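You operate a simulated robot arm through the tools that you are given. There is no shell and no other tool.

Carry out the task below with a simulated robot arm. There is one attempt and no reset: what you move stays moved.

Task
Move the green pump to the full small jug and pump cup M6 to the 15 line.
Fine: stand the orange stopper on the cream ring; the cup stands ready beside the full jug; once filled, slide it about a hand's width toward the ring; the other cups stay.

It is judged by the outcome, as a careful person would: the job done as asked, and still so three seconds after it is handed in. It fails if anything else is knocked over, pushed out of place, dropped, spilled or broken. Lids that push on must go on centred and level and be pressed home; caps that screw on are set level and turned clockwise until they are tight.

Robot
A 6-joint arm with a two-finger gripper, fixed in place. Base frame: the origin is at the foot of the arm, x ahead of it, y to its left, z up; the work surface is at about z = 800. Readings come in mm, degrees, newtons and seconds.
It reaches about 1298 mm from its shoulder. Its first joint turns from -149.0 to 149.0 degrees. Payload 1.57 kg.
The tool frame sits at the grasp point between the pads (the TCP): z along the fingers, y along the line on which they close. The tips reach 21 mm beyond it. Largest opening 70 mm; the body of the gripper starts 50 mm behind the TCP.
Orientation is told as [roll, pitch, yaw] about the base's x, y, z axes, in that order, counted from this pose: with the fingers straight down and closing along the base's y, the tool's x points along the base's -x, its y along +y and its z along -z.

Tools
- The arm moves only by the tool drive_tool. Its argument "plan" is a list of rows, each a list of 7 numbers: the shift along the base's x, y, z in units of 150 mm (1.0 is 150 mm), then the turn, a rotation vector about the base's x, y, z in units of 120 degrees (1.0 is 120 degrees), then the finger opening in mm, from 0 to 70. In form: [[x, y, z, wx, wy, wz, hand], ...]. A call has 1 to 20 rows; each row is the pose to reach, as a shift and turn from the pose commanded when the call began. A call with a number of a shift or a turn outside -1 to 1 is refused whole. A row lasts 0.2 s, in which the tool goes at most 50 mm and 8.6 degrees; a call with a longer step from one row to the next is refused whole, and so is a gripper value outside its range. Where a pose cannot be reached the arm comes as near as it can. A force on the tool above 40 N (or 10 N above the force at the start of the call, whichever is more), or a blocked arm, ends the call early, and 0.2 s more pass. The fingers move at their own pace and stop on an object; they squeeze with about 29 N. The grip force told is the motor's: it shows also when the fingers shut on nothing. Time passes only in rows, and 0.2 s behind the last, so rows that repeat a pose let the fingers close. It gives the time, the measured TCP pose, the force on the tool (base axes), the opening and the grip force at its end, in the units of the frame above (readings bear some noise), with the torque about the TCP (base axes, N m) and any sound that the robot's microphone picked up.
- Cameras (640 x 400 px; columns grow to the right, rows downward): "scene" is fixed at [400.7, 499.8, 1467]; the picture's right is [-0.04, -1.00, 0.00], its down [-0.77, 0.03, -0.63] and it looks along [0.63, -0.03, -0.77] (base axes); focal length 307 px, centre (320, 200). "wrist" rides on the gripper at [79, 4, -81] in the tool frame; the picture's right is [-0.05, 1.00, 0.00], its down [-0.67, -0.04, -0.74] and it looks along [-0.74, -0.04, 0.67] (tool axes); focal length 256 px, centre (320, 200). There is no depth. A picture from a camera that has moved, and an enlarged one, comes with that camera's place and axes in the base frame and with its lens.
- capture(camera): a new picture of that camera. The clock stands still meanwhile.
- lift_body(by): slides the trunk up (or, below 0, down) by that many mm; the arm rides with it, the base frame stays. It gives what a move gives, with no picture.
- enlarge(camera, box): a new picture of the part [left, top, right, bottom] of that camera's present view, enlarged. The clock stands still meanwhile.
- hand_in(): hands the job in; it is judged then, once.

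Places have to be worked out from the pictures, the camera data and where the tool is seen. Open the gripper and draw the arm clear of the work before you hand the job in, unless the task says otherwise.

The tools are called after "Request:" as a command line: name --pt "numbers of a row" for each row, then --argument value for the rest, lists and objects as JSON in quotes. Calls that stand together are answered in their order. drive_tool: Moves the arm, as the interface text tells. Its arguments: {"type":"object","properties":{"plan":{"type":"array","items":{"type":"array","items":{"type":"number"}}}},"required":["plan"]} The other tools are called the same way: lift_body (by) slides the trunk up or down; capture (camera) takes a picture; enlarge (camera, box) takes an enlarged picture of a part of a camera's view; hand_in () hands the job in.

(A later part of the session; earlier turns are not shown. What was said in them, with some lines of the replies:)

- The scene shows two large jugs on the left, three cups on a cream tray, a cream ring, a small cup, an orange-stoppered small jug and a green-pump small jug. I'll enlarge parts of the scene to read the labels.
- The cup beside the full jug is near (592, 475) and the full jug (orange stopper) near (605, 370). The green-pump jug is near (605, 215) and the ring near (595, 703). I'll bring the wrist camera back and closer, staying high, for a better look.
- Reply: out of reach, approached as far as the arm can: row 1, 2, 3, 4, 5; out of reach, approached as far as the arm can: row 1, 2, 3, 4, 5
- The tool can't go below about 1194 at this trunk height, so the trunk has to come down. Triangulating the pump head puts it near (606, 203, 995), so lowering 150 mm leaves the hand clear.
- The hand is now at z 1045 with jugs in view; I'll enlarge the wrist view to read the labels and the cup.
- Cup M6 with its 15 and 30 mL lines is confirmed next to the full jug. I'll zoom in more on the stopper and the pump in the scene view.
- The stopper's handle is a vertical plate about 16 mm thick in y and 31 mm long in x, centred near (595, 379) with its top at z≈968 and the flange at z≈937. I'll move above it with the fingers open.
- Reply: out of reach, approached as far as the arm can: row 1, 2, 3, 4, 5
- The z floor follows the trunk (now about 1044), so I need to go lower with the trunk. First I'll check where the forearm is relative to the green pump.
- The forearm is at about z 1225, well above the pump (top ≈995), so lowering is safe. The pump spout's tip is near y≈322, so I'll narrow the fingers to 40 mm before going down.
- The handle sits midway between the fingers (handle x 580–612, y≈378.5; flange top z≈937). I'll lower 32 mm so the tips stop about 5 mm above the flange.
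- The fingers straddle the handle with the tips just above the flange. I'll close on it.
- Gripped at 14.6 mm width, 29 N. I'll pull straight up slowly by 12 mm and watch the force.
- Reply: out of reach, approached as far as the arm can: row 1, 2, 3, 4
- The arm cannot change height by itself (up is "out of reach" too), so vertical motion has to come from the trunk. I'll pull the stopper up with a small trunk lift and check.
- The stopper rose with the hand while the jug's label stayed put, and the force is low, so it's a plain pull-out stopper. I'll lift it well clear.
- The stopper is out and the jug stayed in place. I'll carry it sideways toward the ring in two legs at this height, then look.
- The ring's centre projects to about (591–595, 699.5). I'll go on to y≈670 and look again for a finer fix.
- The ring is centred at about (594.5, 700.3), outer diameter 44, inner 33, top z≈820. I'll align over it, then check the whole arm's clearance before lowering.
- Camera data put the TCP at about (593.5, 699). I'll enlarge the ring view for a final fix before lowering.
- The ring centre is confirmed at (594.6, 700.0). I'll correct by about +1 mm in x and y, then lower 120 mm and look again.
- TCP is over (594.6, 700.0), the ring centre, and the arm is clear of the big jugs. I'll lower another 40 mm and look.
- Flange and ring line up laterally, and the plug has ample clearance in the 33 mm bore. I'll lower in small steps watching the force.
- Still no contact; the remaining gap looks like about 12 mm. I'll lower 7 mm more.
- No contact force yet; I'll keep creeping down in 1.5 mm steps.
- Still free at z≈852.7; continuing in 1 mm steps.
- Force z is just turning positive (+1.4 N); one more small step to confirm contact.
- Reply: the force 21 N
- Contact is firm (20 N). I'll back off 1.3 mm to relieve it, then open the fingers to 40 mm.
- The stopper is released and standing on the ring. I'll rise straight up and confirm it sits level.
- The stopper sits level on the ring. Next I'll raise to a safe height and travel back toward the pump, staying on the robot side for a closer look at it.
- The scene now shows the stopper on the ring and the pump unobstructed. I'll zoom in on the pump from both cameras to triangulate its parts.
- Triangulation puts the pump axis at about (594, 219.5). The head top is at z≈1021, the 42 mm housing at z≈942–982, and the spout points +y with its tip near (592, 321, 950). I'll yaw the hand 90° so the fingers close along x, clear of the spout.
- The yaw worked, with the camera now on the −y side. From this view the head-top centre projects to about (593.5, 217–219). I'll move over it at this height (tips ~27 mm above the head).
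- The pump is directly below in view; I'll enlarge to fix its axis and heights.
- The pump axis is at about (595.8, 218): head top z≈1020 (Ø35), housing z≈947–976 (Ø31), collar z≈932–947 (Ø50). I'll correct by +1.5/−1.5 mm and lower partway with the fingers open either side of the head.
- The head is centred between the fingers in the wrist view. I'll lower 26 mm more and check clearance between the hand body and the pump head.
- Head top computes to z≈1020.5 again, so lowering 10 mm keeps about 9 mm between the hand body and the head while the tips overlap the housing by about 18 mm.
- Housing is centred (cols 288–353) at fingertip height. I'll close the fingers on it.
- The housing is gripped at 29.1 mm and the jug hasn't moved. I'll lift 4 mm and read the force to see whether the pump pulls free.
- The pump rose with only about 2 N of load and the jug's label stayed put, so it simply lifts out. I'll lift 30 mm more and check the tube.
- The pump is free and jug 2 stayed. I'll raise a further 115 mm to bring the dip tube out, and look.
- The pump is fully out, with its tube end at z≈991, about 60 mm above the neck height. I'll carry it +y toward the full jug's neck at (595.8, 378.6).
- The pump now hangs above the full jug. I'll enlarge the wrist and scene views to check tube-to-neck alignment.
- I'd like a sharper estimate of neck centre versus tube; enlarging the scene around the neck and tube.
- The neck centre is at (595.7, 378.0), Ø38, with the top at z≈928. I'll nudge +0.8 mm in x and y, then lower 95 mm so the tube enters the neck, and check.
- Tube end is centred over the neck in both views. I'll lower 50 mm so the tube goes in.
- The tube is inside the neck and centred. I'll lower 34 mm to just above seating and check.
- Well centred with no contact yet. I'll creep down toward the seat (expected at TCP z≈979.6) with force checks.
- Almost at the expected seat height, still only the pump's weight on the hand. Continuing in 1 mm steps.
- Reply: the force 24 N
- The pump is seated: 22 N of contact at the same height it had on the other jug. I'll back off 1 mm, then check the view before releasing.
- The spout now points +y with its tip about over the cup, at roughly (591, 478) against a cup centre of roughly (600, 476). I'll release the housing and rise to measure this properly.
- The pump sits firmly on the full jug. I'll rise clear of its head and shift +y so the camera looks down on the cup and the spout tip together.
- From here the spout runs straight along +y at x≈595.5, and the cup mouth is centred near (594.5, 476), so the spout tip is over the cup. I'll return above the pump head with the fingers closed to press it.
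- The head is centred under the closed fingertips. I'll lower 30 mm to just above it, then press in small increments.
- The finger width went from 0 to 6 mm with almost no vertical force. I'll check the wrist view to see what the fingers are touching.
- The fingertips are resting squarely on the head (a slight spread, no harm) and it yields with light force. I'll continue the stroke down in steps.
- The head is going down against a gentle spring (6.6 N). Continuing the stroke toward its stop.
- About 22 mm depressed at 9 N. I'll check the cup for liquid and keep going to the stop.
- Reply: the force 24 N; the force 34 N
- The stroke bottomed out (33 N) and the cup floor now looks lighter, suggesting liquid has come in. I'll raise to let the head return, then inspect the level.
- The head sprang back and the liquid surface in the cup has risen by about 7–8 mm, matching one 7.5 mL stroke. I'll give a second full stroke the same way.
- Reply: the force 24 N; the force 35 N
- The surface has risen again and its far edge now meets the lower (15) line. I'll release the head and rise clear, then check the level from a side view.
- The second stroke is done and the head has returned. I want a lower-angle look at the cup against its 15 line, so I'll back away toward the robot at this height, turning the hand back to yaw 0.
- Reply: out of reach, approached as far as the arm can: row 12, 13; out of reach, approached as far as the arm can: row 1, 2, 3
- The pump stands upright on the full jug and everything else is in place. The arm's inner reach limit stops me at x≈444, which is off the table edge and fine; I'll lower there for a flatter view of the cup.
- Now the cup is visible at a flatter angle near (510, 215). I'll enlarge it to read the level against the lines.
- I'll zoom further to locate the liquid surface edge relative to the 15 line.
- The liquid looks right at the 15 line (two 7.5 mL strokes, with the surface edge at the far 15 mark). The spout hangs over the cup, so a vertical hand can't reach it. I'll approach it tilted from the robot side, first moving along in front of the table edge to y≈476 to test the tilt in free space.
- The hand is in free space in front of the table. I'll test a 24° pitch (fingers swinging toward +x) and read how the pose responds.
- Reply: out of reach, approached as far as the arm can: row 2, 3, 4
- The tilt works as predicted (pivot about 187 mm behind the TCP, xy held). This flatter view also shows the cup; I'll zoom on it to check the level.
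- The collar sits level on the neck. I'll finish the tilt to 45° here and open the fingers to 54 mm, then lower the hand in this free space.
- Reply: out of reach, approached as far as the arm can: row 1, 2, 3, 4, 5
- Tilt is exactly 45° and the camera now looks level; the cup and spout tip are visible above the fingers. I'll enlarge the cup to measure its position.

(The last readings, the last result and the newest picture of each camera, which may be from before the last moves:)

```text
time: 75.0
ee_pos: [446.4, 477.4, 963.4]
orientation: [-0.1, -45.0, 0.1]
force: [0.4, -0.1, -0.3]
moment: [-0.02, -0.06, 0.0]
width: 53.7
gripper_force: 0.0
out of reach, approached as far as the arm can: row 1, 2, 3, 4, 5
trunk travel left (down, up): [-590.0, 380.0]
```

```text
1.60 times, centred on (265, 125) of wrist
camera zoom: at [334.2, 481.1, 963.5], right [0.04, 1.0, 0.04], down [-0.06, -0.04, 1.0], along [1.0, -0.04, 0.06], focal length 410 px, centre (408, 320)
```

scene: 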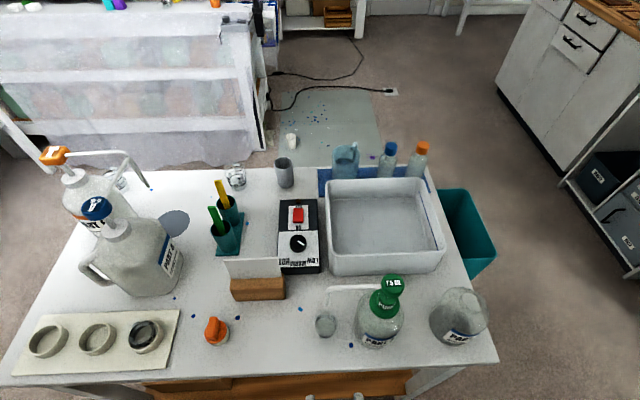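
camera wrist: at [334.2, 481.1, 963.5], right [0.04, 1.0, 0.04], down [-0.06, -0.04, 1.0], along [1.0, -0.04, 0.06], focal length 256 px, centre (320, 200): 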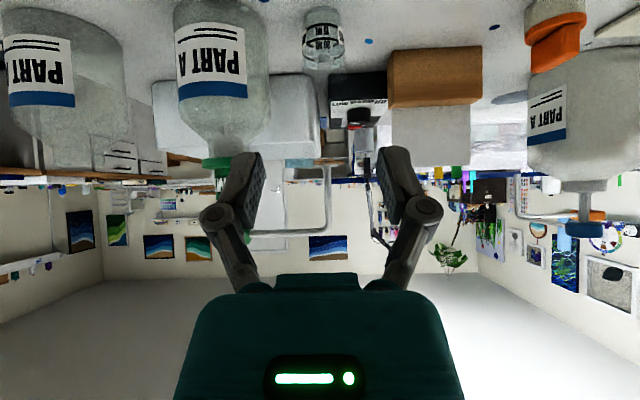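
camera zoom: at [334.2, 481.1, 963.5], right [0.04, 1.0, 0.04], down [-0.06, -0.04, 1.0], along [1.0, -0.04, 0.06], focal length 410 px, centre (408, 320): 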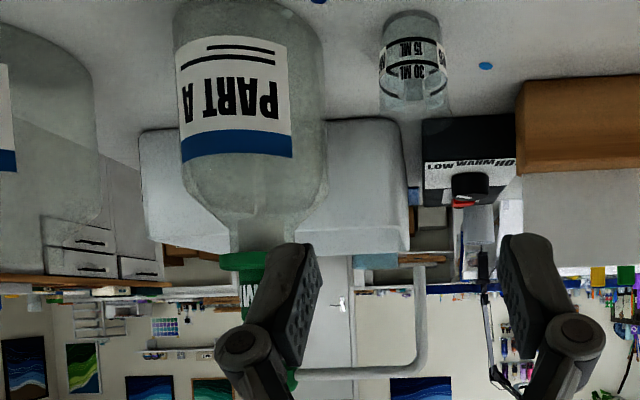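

From this level view the cup centre is at y≈480.4 (x≈595) and the spout tip at z≈947. The 15 line meets the liquid surface. I'll lower the hand to z≈828, still off the table edge, and re-measure.

Request:
lift_body --by -135

Request:
capture --camera "wrist"

Request:
capture --camera "scene"

```text
time: 76.6
ee_pos: [445.7, 477.2, 828.2]
orientation: [-0.1, -45.0, 0.0]
force: [0.3, 0.2, -0.2]
moment: [0.02, 0.01, 0.01]
width: 54.0
gripper_force: 0.1
trunk travel left (down, up): [-455.0, 515.0]
```

```text
taken
camera wrist: at [334.1, 481.1, 828.6], right [0.04, 1.0, 0.04], down [-0.06, -0.03, 1.0], along [1.0, -0.04, 0.05], focal length 256 px, centre (320, 200)
```

wrist: 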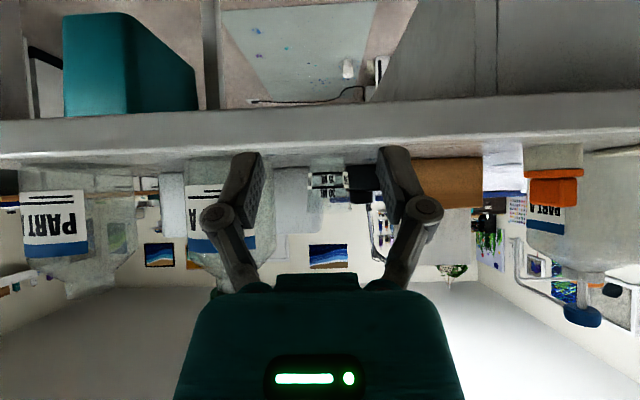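

```text
taken
```

scene: 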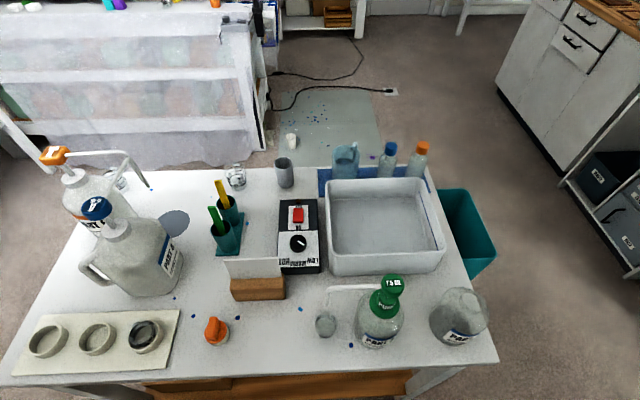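

Now the cup is seen almost side-on between the fingers. I'll enlarge it to read the level and its centre.

Request:
enlarge --camera "wrist" --box '[298, 160, 358, 210]'

Request:
enlarge --camera "wrist" --box '[180, 130, 440, 300]'

```text
8.00 times, centred on (328, 185) of wrist
camera zoom: at [334.1, 481.1, 828.6], right [0.04, 1.0, 0.04], down [-0.06, -0.03, 1.0], along [1.0, -0.04, 0.05], focal length 2048 px, centre (256, 320)
```

zoom: 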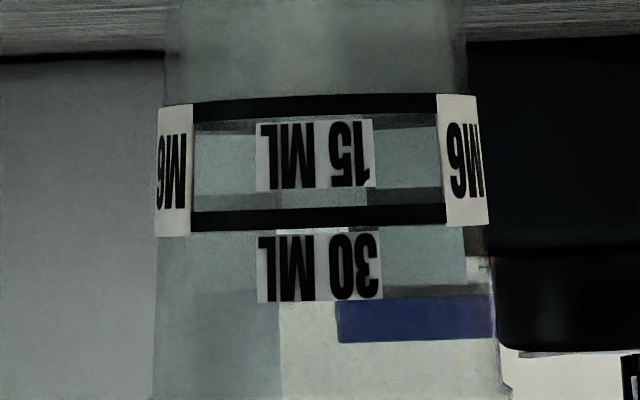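

```text
2.35 times, centred on (310, 215) of wrist
camera zoom: at [334.1, 481.1, 828.6], right [0.04, 1.0, 0.04], down [-0.06, -0.03, 1.0], along [1.0, -0.04, 0.05], focal length 602 px, centre (344, 165)
```

zoom: 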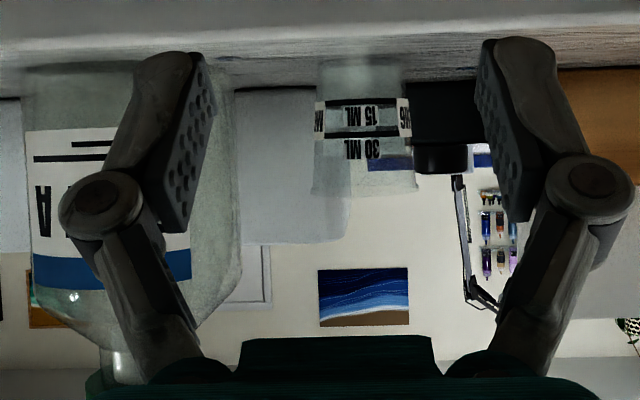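

The level view shows the liquid surface coinciding with the 15 line. The cup centre is y≈480, so I'll align y by +2.8 mm and advance 95 mm in x with the fingers open 54 mm.

Request:
drive_tool --pt "0 0.0187 0 0 0 0 54" --pt "0.16 0.0187 0 0 0 0 54" --pt "0.32 0.0187 0 0 0 0 54" --pt "0.48 0.0187 0 0 0 0 54" --pt "0.63 0.0187 0 0 0 0 54" --pt "0.63 0.0187 0 0 0 0 54"

Request:
capture --camera "wrist"

Request:
capture --camera "scene"

```text
time: 78.0
ee_pos: [541.2, 479.5, 827.8]
orientation: [-0.1, -45.0, 0.0]
force: [-0.5, -0.5, 0.0]
moment: [0.02, 0.0, -0.01]
width: 53.9
gripper_force: 0.1
trunk travel left (down, up): [-455.0, 515.0]
```

```text
taken
camera wrist: at [428.7, 483.5, 828.5], right [0.04, 1.0, 0.04], down [-0.06, -0.03, 1.0], along [1.0, -0.04, 0.05], focal length 256 px, centre (320, 200)
```

wrist: 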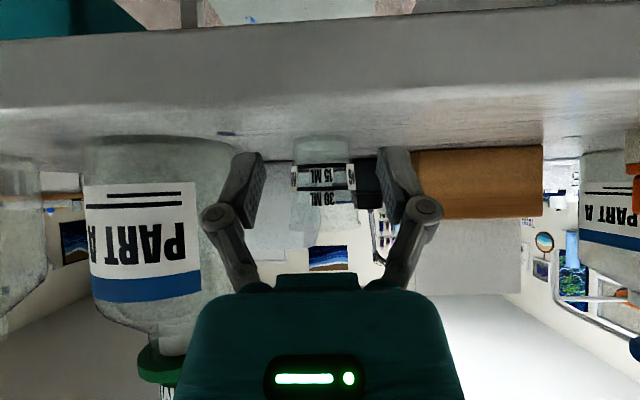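

```text
taken
```

scene: 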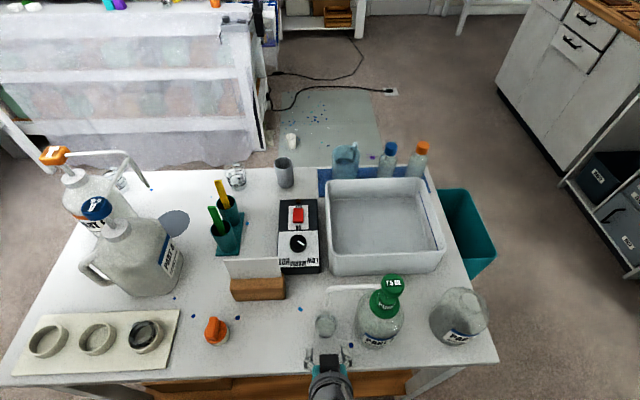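

Aligned with the cup (y≈479.8 vs TCP 479.6). I'll advance another 25 mm and check clearance to the spout and jug.

Request:
drive_tool --pt "0.08 0.001 0 0 0 0 54" --pt "0.167 0.001 0 0 0 0 54" --pt "0.167 0.001 0 0 0 0 54"

Request:
capture --camera "wrist"

Request:
enlarge --camera "scene" --box '[270, 270, 410, 380]'

```text
time: 78.8
ee_pos: [565.7, 480.8, 828.2]
orientation: [-0.1, -45.0, -0.1]
force: [-0.5, -0.8, 0.0]
moment: [-0.03, -0.02, -0.03]
width: 53.8
gripper_force: 0.0
trunk travel left (down, up): [-455.0, 515.0]
```

```text
taken
camera wrist: at [454.1, 484.1, 828.5], right [0.04, 1.0, 0.04], down [-0.06, -0.03, 1.0], along [1.0, -0.04, 0.05], focal length 256 px, centre (320, 200)
```

wrist: 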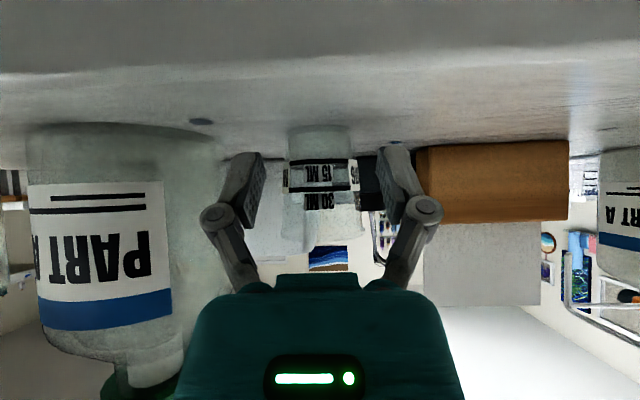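

```text
3.64 times, centred on (340, 325) of scene
camera zoom: at [400.7, 499.8, 1467.0], right [-0.04, -1.0, 0.0], down [-0.77, 0.03, -0.63], along [0.63, -0.03, -0.77], focal length 1116 px, centre (247, -254)
```

zoom: 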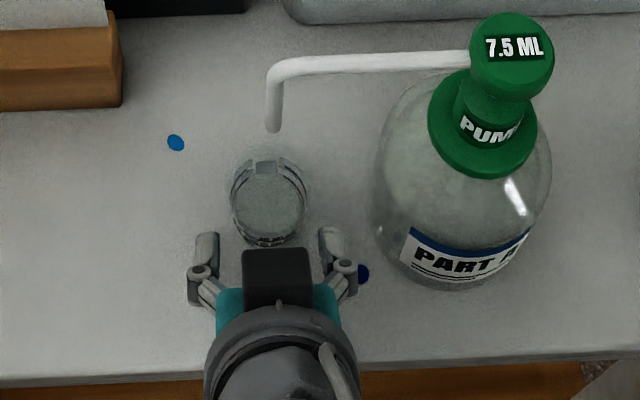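

Clear: the cup is centred between the fingers, with the spout well ahead of the hand and the jug ~15 mm away from the near finger. I'll advance the last 22 mm.

Request:
drive_tool --pt "0.05 0 0 0 0 0 54" --pt "0.1 0 0 0 0 0 54" --pt "0.147 0 0 0 0 0 54" --pt "0.147 0 0 0 0 0 54"

Request:
capture --camera "wrist"

Request:
enlarge --camera "scene" --box '[270, 270, 410, 380]'

```text
time: 79.8
ee_pos: [588.3, 480.2, 827.7]
orientation: [0.0, -45.0, -0.1]
force: [-0.1, 0.2, -0.8]
moment: [0.03, 0.03, 0.0]
width: 53.6
gripper_force: 0.1
trunk travel left (down, up): [-455.0, 515.0]
```

```text
taken
camera wrist: at [475.9, 484.3, 828.5], right [0.04, 1.0, 0.04], down [-0.06, -0.03, 1.0], along [1.0, -0.04, 0.06], focal length 256 px, centre (320, 200)
```

wrist: 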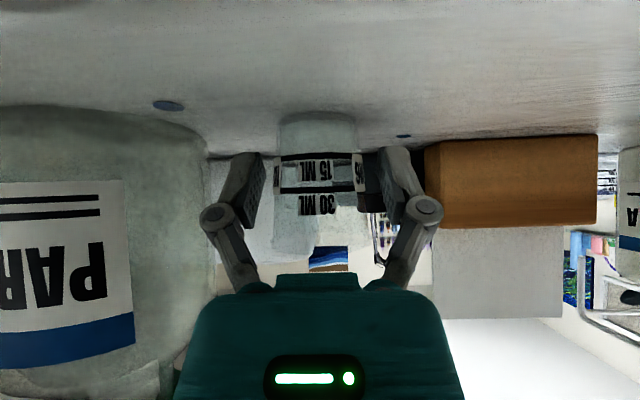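

```text
3.64 times, centred on (340, 325) of scene
camera zoom: at [400.7, 499.8, 1467.0], right [-0.04, -1.0, 0.0], down [-0.77, 0.03, -0.63], along [0.63, -0.03, -0.77], focal length 1116 px, centre (247, -254)
```

zoom: 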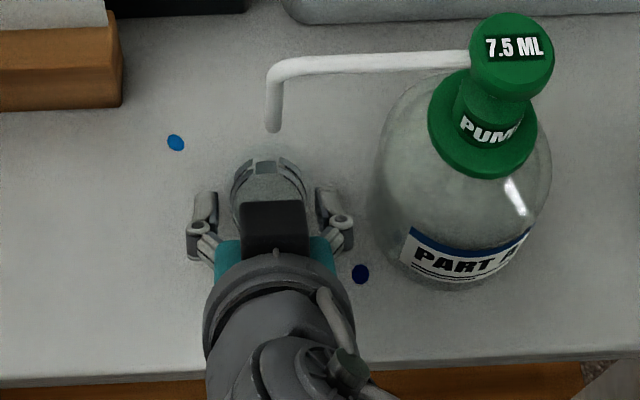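

The fingers straddle the cup without touching. I'll zoom to verify centring before closing.

Request:
enlarge --camera "wrist" --box '[240, 100, 400, 260]'

```text
2.50 times, centred on (320, 180) of wrist
camera zoom: at [475.9, 484.3, 828.5], right [0.04, 1.0, 0.04], down [-0.06, -0.03, 1.0], along [1.0, -0.04, 0.06], focal length 640 px, centre (320, 250)
```

zoom: 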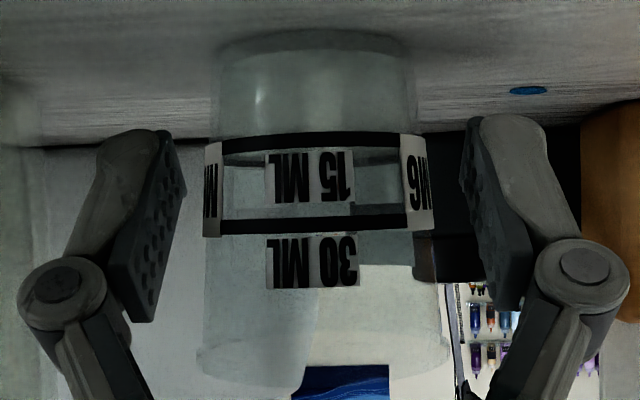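

The liquid sits right at the 15 line, and the cup is centred within about 0.7 mm. I'll close gradually onto it.

Request:
drive_tool --pt "0 -0.004 0 0 0 0 50" --pt "0 -0.004 0 0 0 0 46" --pt "0 -0.004 0 0 0 0 44" --pt "0 -0.004 0 0 0 0 42" --pt "0 -0.004 0 0 0 0 40" --pt "0 -0.004 0 0 0 0 38" --pt "0 -0.004 0 0 0 0 38"

Request:
enlarge --camera "wrist" --box '[240, 100, 400, 260]'

```text
time: 81.4
ee_pos: [589.2, 479.2, 827.9]
orientation: [0.0, -45.2, -0.1]
force: [-0.5, 0.0, 2.6]
moment: [0.0, -0.01, 0.02]
width: 40.5
gripper_force: 28.5
trunk travel left (down, up): [-455.0, 515.0]
```

```text
2.50 times, centred on (320, 180) of wrist
camera zoom: at [475.7, 483.4, 828.7], right [0.04, 1.0, 0.04], down [-0.06, -0.03, 1.0], along [1.0, -0.04, 0.06], focal length 640 px, centre (320, 250)
```

zoom: 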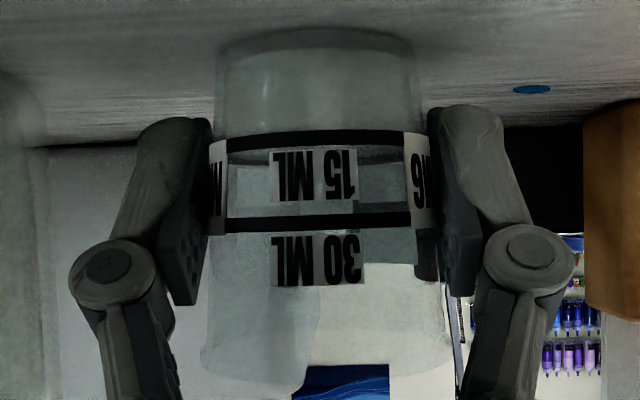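

The cup is held at 40.5 mm, still upright on the table. I'll slide it slowly 90 mm in +y toward the ring.

Request:
drive_tool --pt "0 0.01 0 0 0 0 38" --pt "0 0.03 0 0 0 0 38" --pt "0 0.06 0 0 0 0 38" --pt "0 0.095 0 0 0 0 38" --pt "0 0.13 0 0 0 0 38" --pt "0 0.165 0 0 0 0 38" --pt "0 0.2 0 0 0 0 38" --pt "0 0.235 0 0 0 0 38" --pt "0 0.27 0 0 0 0 38" --pt "0 0.305 0 0 0 0 38" --pt "0 0.34 0 0 0 0 38" --pt "0 0.375 0 0 0 0 38" --pt "0 0.41 0 0 0 0 38" --pt "0 0.445 0 0 0 0 38" --pt "0 0.48 0 0 0 0 38" --pt "0 0.515 0 0 0 0 38" --pt "0 0.55 0 0 0 0 38" --pt "0 0.58 0 0 0 0 38" --pt "0 0.595 0 0 0 0 38" --pt "0 0.6 0 0 0 0 38"

Request:
enlarge --camera "wrist" --box '[240, 100, 400, 260]'

Request:
capture --camera "scene"

```text
time: 85.6
ee_pos: [587.7, 569.3, 829.5]
orientation: [-0.1, -45.0, 0.0]
force: [-0.2, 0.4, 1.0]
moment: [0.0, -0.03, 0.01]
width: 40.4
gripper_force: 28.9
trunk travel left (down, up): [-455.0, 515.0]
```

```text
2.50 times, centred on (320, 180) of wrist
camera zoom: at [475.2, 573.1, 828.5], right [0.04, 1.0, 0.04], down [-0.06, -0.04, 1.0], along [1.0, -0.04, 0.05], focal length 640 px, centre (320, 250)
```

zoom: 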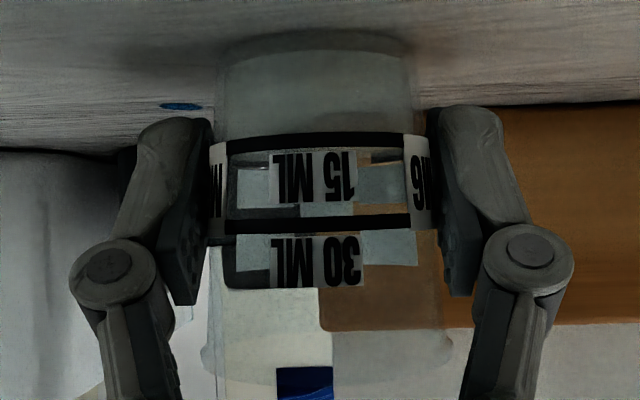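

```text
taken
```

scene: 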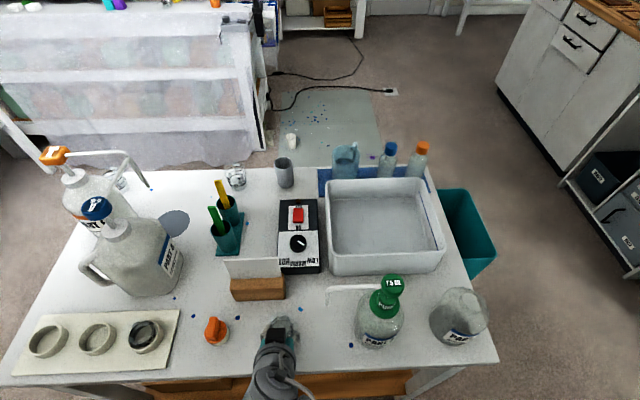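

The cup slid 90 mm upright, and against the brown block the liquid level is clearly at the 15 line. I'll open the fingers gently and check the cup stays put.

Request:
drive_tool --pt "0 0 0 0 0 0 42" --pt "0 0 0 0 0 0 45" --pt "0 0 0 0 0 0 49" --pt "0 0 0 0 0 0 54" --pt "0 0 0 0 0 0 56" --pt "0 0 0 0 0 0 56"

Request:
enlarge --camera "wrist" --box '[240, 100, 400, 260]'

```text
time: 87.0
ee_pos: [587.8, 570.6, 828.7]
orientation: [-0.1, -44.9, 0.0]
force: [-0.4, 0.2, -0.1]
moment: [-0.02, -0.01, 0.01]
width: 56.0
gripper_force: 0.2
trunk travel left (down, up): [-455.0, 515.0]
```

```text
2.50 times, centred on (320, 180) of wrist
camera zoom: at [475.2, 573.1, 828.5], right [0.04, 1.0, 0.04], down [-0.06, -0.03, 1.0], along [1.0, -0.04, 0.05], focal length 640 px, centre (320, 250)
```

zoom: 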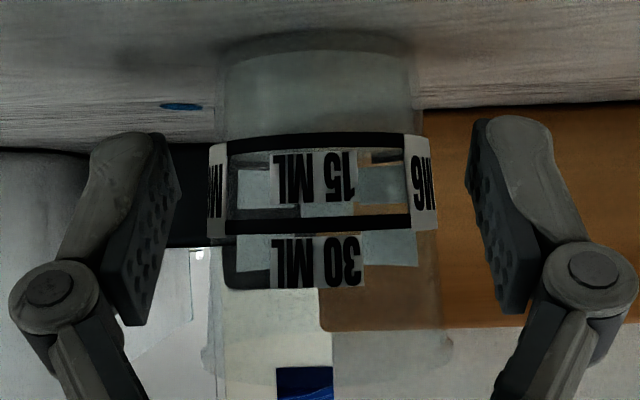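

The cup is released and standing, level at the 15 line. I'll withdraw straight back in −x off the table.

Request:
drive_tool --pt "-0.06 0 0 0 0 0 56" --pt "-0.14 0 0 0 0 0 56" --pt "-0.26 0 0 0 0 0 56" --pt "-0.4 0 0 0 0 0 56" --pt "-0.55 0 0 0 0 0 56" --pt "-0.7 0 0 0 0 0 56" --pt "-0.85 0 0 0 0 0 56" --pt "-0.95 0 0 0 0 0 56" --pt "-0.95 0 0 0 0 0 56"

Request:
capture --camera "scene"

Request:
capture --camera "wrist"

```text
time: 89.0
ee_pos: [446.0, 568.9, 828.5]
orientation: [0.0, -45.0, 0.0]
force: [0.1, 0.3, -0.2]
moment: [-0.01, 0.0, 0.0]
width: 55.8
gripper_force: 0.0
trunk travel left (down, up): [-455.0, 515.0]
```

```text
taken
```

scene: 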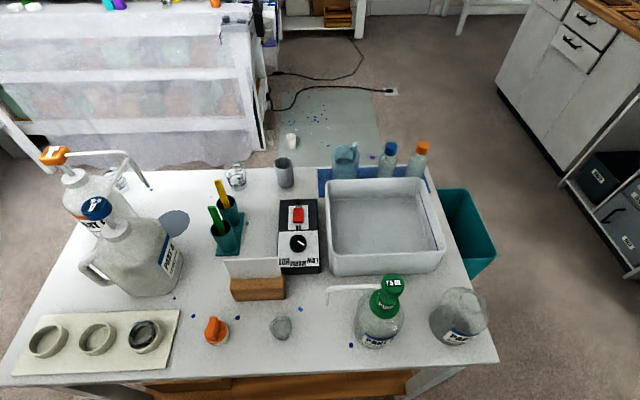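

```text
taken
camera wrist: at [333.1, 573.2, 828.5], right [0.04, 1.0, 0.04], down [-0.06, -0.03, 1.0], along [1.0, -0.04, 0.05], focal length 256 px, centre (320, 200)
```

wrist: 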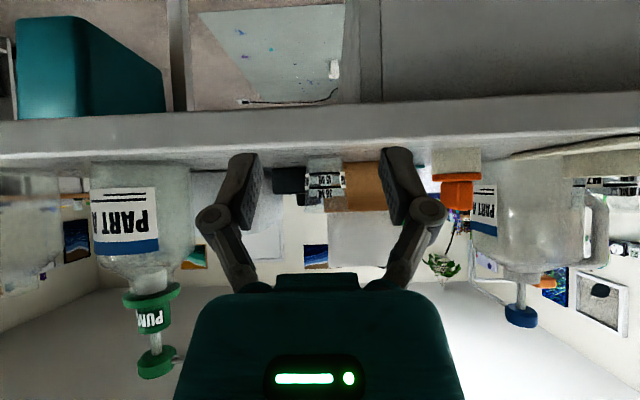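

The arm is clear. The cup stands between the jug and the ring, and everything else is where it was. I'll enlarge the key items for a final check.

Request:
enlarge --camera "wrist" --box '[80, 140, 210, 390]'

Request:
enlarge --camera "wrist" --box '[420, 130, 490, 220]'

Request:
enlarge --camera "wrist" --box '[295, 155, 355, 215]'

Request:
enlarge --camera "scene" --box '[190, 260, 510, 380]'

```text
1.60 times, centred on (145, 265) of wrist
camera zoom: at [333.1, 573.2, 828.5], right [0.04, 1.0, 0.04], down [-0.06, -0.03, 1.0], along [1.0, -0.04, 0.05], focal length 410 px, centre (600, 96)
```

zoom: 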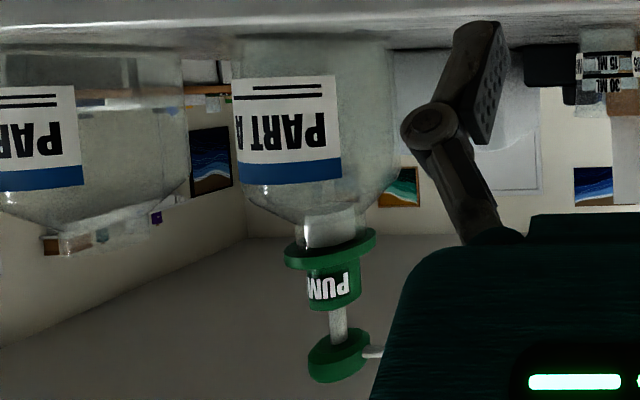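

```text
4.44 times, centred on (455, 175) of wrist
camera zoom: at [333.1, 573.2, 828.5], right [0.04, 1.0, 0.04], down [-0.06, -0.03, 1.0], along [1.0, -0.04, 0.05], focal length 1138 px, centre (-280, 311)
```

zoom: 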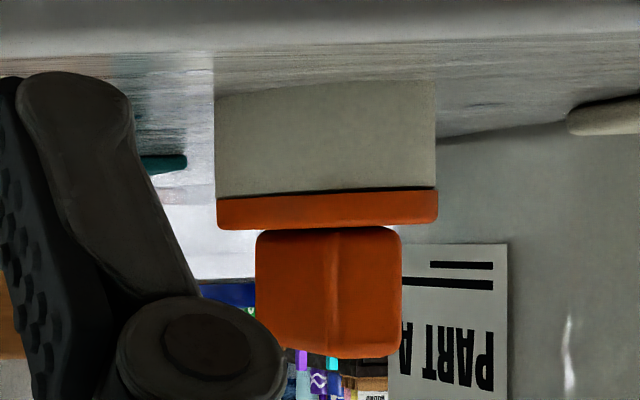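

```text
6.67 times, centred on (325, 185) of wrist
camera zoom: at [333.1, 573.2, 828.5], right [0.04, 1.0, 0.04], down [-0.06, -0.03, 1.0], along [1.0, -0.04, 0.05], focal length 1707 px, centre (287, 300)
```

zoom: 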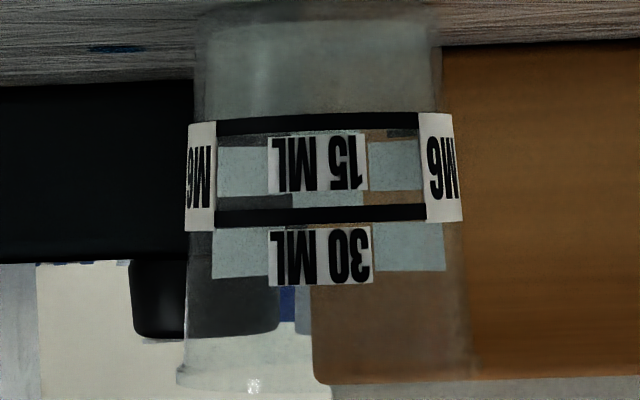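

```text
2.00 times, centred on (350, 320) of scene
camera zoom: at [400.7, 499.8, 1467.0], right [-0.04, -1.0, 0.0], down [-0.77, 0.03, -0.63], along [0.63, -0.03, -0.77], focal length 614 px, centre (260, -40)
```

zoom: 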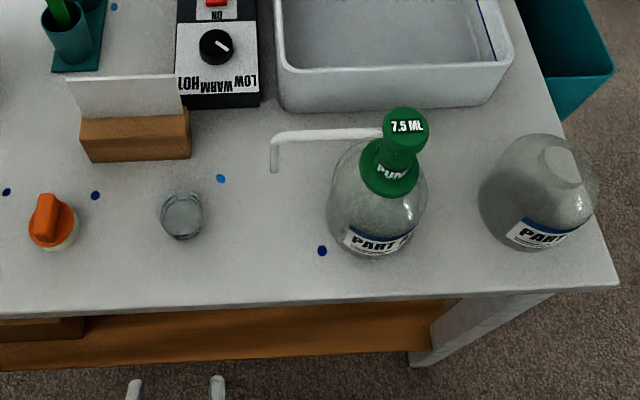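

Everything checks out: the collar is seated level on the full jug, the stopper sits flat on the ring, and the cup's liquid is at the 15 line. I'll open fully and raise the hand clear off the table edge before handing in.

Request:
drive_tool --pt "0 0 0 0 0 0 70" --pt "0 0 0 0 0 0 70"

Request:
lift_body --by 200

Request:
capture --camera "scene"

```text
time: 89.6
ee_pos: [446.2, 568.4, 827.6]
orientation: [-0.1, -45.0, -0.1]
force: [-0.9, -0.2, -0.5]
moment: [0.02, 0.02, 0.0]
width: 70.0
gripper_force: 0.0
trunk travel left (down, up): [-455.0, 515.0]
```

```text
time: 91.8
ee_pos: [446.3, 569.2, 1026.9]
orientation: [-0.1, -44.9, 0.0]
force: [-1.0, 0.4, -0.5]
moment: [0.0, 0.0, -0.06]
width: 70.2
gripper_force: 0.0
trunk travel left (down, up): [-655.0, 315.0]
```

```text
taken
```

scene: 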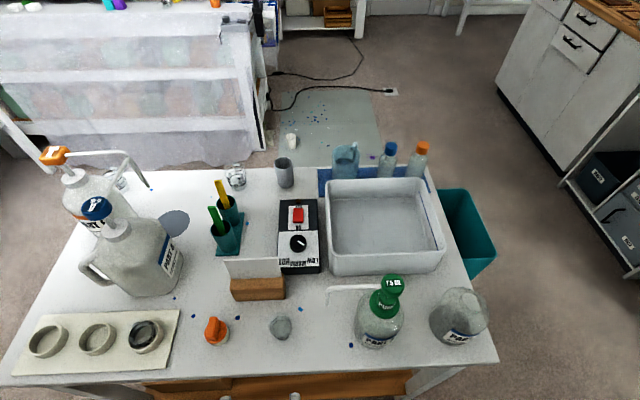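

The scene is stable: stopper on the ring, pump on the full jug, cup M6 filled to the 15 line and slid about 90 mm toward the ring. The other items are undisturbed, the gripper is open and the arm is clear, so I'm handing the job in.

Request:
hand_in

```text
The job is handed in.
```

The job is done and handed in; the last pictures showed everything upright and in place.

- **Orange stopper:** it stands level on the cream ring.
- **Green pump:** it sits on the full small jug, at the same height it had on the other jug and pressed down firmly. It lifted off and went on without any turning.
- **Cup M6:** two full 7.5 mL strokes filled it, and a level close-up showed the liquid at the 15 line.
- **Slide:** I gripped the filled cup lightly and slid it about 90 mm along the table toward the ring, keeping it upright. The spout still points at the spot where the cup stood.
- **Everything else:** nothing spilled that I could see. The other cups, jugs and the emptied small jug stayed where they were. The gripper is open and the arm is clear of the table.
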